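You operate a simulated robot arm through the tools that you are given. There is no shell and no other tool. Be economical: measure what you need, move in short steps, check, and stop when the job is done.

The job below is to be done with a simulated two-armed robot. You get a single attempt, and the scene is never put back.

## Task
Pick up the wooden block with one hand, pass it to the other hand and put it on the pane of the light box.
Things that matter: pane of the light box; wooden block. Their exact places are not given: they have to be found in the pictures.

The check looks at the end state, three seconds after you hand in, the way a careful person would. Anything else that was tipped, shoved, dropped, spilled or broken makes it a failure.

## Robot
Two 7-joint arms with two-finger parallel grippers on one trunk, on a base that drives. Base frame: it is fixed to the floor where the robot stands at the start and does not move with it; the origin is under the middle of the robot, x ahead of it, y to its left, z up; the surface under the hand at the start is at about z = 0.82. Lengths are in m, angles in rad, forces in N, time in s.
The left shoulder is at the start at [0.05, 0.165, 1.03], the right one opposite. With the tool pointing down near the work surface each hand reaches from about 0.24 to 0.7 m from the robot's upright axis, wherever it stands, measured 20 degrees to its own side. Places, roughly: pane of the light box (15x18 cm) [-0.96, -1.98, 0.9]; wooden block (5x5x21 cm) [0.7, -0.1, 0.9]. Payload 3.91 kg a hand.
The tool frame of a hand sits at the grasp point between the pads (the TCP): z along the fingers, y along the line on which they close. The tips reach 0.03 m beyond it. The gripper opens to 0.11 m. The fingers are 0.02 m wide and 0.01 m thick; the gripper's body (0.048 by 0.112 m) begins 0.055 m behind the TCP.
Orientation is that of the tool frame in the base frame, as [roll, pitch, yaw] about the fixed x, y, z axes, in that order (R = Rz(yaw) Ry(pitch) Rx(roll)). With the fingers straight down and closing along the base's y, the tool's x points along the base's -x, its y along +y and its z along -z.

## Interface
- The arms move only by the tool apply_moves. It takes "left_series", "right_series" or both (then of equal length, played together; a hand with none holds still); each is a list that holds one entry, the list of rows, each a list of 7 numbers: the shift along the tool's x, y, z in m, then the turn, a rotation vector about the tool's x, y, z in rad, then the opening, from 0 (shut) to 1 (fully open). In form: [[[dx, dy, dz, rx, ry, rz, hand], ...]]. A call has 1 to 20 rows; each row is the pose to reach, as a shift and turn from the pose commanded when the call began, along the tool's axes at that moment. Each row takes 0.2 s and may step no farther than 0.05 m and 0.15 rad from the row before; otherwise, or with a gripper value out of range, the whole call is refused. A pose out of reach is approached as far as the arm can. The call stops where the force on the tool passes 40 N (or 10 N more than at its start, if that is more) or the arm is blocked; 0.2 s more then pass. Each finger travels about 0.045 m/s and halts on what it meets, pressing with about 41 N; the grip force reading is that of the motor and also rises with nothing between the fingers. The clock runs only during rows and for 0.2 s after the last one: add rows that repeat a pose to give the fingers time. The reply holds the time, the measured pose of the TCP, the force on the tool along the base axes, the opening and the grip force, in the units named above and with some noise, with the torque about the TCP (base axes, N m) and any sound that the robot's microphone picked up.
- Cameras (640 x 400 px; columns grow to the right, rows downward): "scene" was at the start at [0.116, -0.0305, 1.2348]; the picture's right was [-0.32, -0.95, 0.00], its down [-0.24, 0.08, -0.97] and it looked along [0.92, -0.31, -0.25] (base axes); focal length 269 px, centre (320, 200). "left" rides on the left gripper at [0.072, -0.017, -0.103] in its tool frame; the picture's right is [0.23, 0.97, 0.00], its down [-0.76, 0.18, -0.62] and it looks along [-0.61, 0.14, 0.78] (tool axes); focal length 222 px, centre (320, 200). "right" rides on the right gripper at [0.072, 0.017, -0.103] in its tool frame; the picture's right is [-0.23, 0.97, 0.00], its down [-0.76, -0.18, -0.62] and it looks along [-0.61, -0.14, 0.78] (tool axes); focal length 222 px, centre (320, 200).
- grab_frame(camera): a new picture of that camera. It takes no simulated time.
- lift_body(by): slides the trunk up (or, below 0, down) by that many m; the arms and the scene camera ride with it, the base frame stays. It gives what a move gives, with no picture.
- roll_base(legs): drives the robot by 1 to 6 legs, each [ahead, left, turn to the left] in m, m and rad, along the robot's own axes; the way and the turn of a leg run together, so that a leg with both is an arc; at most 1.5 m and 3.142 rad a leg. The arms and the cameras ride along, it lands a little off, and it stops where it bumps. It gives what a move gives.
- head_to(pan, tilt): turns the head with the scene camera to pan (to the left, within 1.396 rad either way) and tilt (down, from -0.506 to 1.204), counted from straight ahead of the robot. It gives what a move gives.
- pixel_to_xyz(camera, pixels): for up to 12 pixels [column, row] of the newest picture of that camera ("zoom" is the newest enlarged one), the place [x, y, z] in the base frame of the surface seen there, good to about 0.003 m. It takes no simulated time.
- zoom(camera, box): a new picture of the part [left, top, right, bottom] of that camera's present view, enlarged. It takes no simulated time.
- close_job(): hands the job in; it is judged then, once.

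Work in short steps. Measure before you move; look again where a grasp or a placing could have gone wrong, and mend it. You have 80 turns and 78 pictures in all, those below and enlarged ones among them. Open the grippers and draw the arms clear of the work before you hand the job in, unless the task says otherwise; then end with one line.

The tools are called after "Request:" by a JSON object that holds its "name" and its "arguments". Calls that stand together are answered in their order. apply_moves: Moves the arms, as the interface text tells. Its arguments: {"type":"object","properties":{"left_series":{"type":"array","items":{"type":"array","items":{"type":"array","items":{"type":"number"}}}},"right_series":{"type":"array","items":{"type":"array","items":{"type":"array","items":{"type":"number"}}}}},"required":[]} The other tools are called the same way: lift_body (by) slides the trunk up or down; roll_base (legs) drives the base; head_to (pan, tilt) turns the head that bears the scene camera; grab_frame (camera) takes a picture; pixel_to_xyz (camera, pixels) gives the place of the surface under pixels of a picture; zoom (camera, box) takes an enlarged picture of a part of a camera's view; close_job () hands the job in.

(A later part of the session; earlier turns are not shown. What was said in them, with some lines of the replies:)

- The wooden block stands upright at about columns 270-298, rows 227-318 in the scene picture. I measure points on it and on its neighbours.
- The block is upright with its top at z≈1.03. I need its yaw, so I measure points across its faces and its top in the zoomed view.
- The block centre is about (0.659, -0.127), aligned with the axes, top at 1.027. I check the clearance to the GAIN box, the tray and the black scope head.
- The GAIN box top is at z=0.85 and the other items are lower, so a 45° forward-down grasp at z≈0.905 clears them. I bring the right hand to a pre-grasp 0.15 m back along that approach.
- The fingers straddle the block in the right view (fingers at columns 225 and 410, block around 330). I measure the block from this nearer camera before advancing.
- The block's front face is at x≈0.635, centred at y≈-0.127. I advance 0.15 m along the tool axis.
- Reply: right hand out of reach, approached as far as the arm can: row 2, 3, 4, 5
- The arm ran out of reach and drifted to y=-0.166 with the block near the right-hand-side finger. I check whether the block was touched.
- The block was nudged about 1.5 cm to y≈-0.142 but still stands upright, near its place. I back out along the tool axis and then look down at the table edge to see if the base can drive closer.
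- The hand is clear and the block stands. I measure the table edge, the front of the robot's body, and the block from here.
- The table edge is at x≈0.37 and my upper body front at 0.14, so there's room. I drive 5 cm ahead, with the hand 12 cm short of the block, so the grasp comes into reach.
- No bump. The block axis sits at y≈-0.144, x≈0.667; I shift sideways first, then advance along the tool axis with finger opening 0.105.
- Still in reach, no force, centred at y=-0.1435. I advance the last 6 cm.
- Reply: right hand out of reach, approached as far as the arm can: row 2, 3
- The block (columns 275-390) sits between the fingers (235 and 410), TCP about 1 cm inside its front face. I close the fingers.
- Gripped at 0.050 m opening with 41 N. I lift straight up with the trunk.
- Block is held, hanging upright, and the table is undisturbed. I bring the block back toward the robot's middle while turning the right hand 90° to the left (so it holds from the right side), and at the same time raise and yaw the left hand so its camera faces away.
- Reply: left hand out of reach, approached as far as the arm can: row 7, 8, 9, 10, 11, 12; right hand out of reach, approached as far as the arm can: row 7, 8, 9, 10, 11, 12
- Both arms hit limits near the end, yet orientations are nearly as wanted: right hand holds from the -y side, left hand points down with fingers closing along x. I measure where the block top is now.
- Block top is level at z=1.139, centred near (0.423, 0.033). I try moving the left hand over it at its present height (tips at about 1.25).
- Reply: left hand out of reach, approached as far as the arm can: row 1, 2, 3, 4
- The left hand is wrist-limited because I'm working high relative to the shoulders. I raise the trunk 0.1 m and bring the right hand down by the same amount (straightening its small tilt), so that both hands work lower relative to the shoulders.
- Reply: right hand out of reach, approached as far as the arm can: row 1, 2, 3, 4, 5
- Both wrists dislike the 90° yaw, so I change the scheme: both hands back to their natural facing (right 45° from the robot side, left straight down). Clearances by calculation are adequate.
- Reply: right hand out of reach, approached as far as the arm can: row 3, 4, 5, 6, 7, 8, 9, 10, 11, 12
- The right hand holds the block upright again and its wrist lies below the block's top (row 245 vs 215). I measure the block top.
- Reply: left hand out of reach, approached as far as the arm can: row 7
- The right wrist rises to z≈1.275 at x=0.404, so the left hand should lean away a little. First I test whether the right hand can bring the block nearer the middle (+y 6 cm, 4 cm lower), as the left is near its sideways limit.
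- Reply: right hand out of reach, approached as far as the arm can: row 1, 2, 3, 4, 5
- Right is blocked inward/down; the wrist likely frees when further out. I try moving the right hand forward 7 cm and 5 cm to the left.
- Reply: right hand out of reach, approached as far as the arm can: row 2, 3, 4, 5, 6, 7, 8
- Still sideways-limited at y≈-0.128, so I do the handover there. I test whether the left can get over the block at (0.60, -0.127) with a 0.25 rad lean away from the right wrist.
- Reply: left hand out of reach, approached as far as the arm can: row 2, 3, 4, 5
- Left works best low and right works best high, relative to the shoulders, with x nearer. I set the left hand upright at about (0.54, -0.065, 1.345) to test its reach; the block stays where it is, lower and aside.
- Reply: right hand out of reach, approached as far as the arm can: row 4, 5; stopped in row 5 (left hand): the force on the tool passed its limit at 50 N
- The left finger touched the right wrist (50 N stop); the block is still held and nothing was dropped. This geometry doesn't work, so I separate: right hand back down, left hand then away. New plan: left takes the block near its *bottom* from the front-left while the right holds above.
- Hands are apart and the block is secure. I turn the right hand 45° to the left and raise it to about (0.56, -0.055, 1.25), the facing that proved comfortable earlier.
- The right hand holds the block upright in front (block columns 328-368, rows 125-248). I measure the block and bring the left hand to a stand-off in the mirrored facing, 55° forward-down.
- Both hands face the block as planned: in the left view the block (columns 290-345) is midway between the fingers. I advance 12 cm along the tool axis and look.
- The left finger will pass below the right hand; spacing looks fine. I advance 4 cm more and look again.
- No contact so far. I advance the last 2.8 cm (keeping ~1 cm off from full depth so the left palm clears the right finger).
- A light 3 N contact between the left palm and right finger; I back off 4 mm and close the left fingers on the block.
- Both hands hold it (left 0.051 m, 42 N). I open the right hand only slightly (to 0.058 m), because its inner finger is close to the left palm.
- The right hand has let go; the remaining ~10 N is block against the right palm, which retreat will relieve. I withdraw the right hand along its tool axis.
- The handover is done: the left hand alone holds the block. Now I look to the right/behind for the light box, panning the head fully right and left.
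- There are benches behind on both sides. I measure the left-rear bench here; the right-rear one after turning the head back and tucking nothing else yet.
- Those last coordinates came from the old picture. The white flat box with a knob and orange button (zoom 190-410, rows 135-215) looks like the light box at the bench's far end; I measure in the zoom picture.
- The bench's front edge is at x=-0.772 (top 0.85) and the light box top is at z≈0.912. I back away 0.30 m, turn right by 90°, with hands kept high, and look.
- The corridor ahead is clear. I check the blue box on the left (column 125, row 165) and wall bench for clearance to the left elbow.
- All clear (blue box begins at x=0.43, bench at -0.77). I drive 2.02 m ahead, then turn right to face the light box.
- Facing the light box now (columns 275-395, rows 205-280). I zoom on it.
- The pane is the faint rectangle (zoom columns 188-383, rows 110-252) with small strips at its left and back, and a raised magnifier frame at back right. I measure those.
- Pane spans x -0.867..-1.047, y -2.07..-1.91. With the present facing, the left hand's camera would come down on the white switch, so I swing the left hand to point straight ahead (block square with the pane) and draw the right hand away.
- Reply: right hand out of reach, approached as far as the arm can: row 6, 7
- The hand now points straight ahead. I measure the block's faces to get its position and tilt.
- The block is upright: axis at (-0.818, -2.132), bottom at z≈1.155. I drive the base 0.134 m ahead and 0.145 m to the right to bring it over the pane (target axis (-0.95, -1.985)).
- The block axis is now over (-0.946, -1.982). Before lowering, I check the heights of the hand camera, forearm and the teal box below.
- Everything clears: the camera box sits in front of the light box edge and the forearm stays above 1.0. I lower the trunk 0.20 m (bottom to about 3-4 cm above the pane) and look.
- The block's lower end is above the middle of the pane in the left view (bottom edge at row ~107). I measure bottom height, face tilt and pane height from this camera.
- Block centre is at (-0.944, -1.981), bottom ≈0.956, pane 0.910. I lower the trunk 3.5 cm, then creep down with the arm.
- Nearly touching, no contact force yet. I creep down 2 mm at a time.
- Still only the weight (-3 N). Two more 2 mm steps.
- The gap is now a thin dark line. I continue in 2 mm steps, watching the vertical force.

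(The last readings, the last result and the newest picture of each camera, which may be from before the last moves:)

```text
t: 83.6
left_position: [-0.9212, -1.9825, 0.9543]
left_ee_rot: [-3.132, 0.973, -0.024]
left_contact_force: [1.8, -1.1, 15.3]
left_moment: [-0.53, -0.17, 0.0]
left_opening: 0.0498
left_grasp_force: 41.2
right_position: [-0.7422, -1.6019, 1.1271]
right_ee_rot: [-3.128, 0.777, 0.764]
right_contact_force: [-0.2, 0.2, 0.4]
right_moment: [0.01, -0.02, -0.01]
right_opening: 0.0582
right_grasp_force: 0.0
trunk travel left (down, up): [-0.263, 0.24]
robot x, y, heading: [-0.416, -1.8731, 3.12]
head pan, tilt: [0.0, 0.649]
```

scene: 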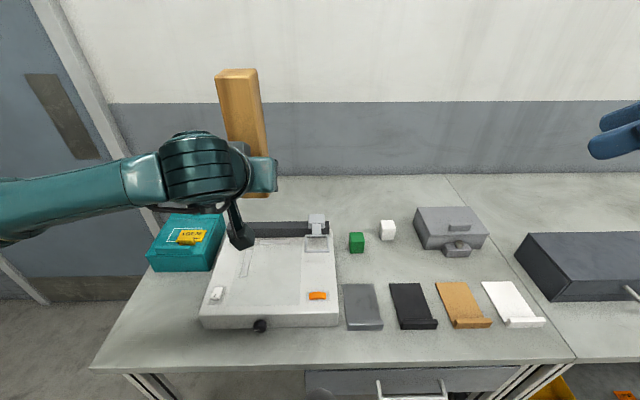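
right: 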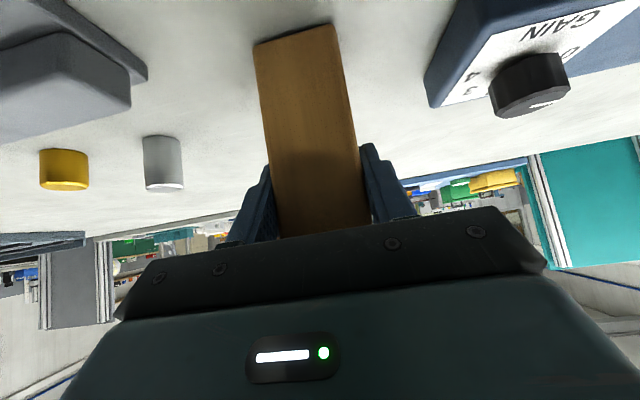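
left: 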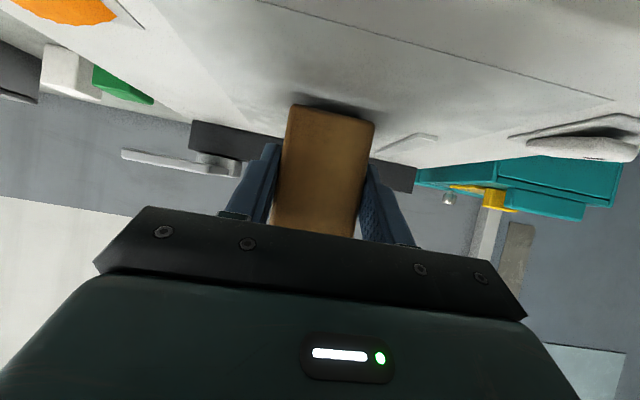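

The block is on the pane (force +15 N). I ease 1 mm up and open the fingers.

Request:
{"name": "apply_moves", "arguments": {"left_series": [[[-0.001, 0, -0.0007, 0, 0, 0, 0.2], [-0.001, 0, -0.0007, 0, 0, 0, 0.48], [-0.001, 0, -0.0007, 0, 0, 0, 0.55], [-0.001, 0, -0.0007, 0, 0, 0, 0.7], [-0.001, 0, -0.0007, 0, 0, 0, 0.85], [-0.001, 0, -0.0007, 0, 0, 0, 0.85], [-0.001, 0, -0.0007, 0, 0, 0, 0.85]]]}}

Request:
{"name": "grab_frame", "arguments": {"camera": "left"}}

```text
t: 85.2
left_position: [-0.9225, -1.9815, 0.9518]
left_ee_rot: [-3.135, 0.966, -0.025]
left_contact_force: [0.3, 0.2, 0.1]
left_moment: [-0.01, 0.01, 0.0]
left_opening: 0.0933
left_grasp_force: 0.1
right_position: [-0.7439, -1.6005, 1.1275]
right_ee_rot: [-3.129, 0.775, 0.764]
right_contact_force: [-0.9, 0.2, -0.1]
right_moment: [0.0, 0.02, 0.0]
right_opening: 0.0581
right_grasp_force: 0.1
trunk travel left (down, up): [-0.263, 0.24]
robot x, y, heading: [-0.4194, -1.869, 3.122]
head pan, tilt: [0.0, 0.649]
```

```text
26 pictures are left
```

left: 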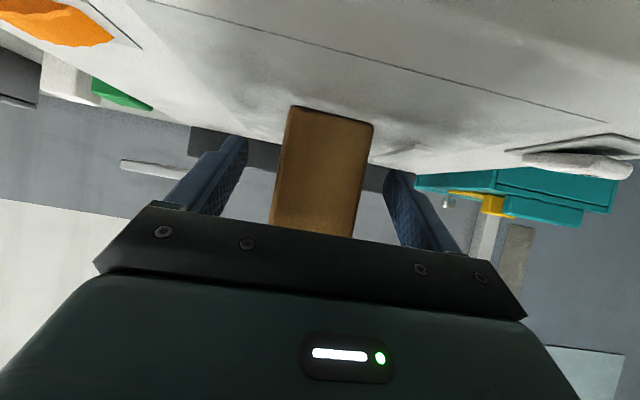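

Released and standing. I withdraw the left hand back along its tool axis.

Request:
{"name": "apply_moves", "arguments": {"left_series": [[[0, 0, -0.015, 0, 0, 0, 0.85], [0, 0, -0.04, 0, 0, 0, 0.85], [0, 0, -0.07, 0, 0, 0, 0.85], [0, 0, -0.1, 0, 0, 0, 0.9], [0, 0, -0.14, 0, 0, 0, 1], [0, 0, -0.17, 0, 0, 0, 1]]], "right_series": [[[0, 0, 0, 0, 0, 0, 0.6], [0, 0, 0, 0, 0, 0, 0.7], [0, 0, 0, 0, 0, 0, 0.8], [0, 0, 0, 0, 0, 0, 0.9], [0, 0, 0, 0, 0, 0, 1], [0, 0, 0, 0, 0, 0, 1]]]}}

Request:
{"name": "grab_frame", "arguments": {"camera": "scene"}}

```text
t: 86.6
left_position: [-0.7869, -1.9825, 1.0524]
left_ee_rot: [-3.136, 0.967, -0.026]
left_contact_force: [0.1, 0.3, 0.0]
left_moment: [0.0, 0.06, 0.01]
left_opening: 0.1101
left_grasp_force: 0.1
left hand out of reach, approached as far as the arm can: row 6
right_position: [-0.7436, -1.6022, 1.1265]
right_ee_rot: [-3.128, 0.774, 0.764]
right_contact_force: [0.7, 0.7, -1.0]
right_moment: [-0.01, -0.02, 0.05]
right_opening: 0.1101
right_grasp_force: 0.0
trunk travel left (down, up): [-0.263, 0.24]
robot x, y, heading: [-0.4217, -1.8751, 3.123]
head pan, tilt: [0.0, 0.649]
```

```text
25 pictures are left
```

scene: 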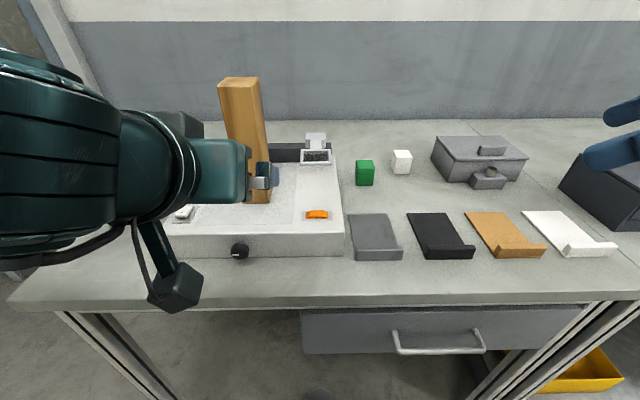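

The block stands on the pane and both grippers are open. I back the base off 0.25 m to draw the arms clear and check.

Request:
{"name": "roll_base", "arguments": {"legs": [[-0.25, 0, 0]]}}

Request:
{"name": "grab_frame", "arguments": {"camera": "scene"}}

Request:
{"name": "zoom", "arguments": {"camera": "scene", "box": [200, 60, 440, 260]}}

```text
t: 88.4
left_position: [-0.5331, -1.9875, 1.052]
left_ee_rot: [-3.134, 0.967, -0.02]
left_contact_force: [-0.6, 0.5, 0.3]
left_moment: [0.0, -0.01, 0.01]
left_opening: 0.11
left_grasp_force: 0.2
right_position: [-0.4911, -1.6076, 1.1275]
right_ee_rot: [-3.13, 0.774, 0.769]
right_contact_force: [0.2, -0.6, 0.7]
right_moment: [0.04, -0.01, 0.02]
right_opening: 0.11
right_grasp_force: 0.0
trunk travel left (down, up): [-0.263, 0.24]
robot x, y, heading: [-0.165, -1.8734, 3.124]
head pan, tilt: [0.0, 0.649]
```

```text
24 pictures are left
```

scene: 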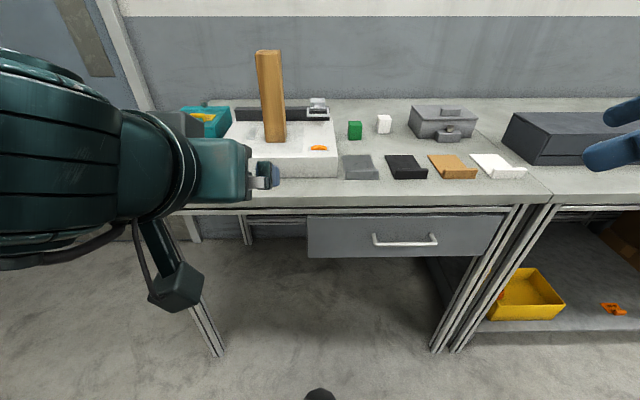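

```text
2.00 times, centred on (320, 160) of scene
```

zoom: 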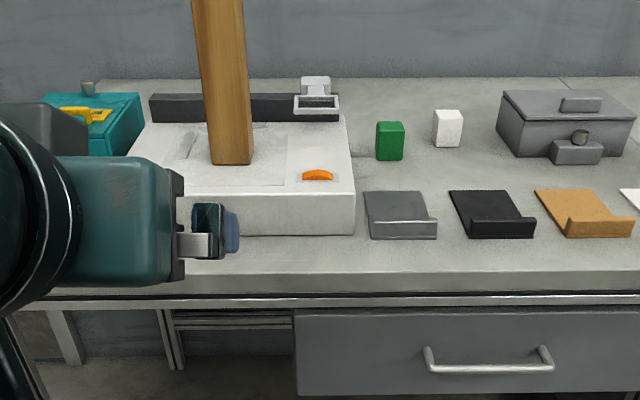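

The block stands upright in the middle of the pane, nothing on the bench has moved, and both hands are open and clear. I hand the job in.

Request:
{"name": "close_job", "arguments": {}}

```text
The job is handed in.
```

The wooden block was picked up with the right hand, passed in the air to the left hand, and now stands upright near the middle of the light box's pane, with both grippers open and clear and the job handed in.
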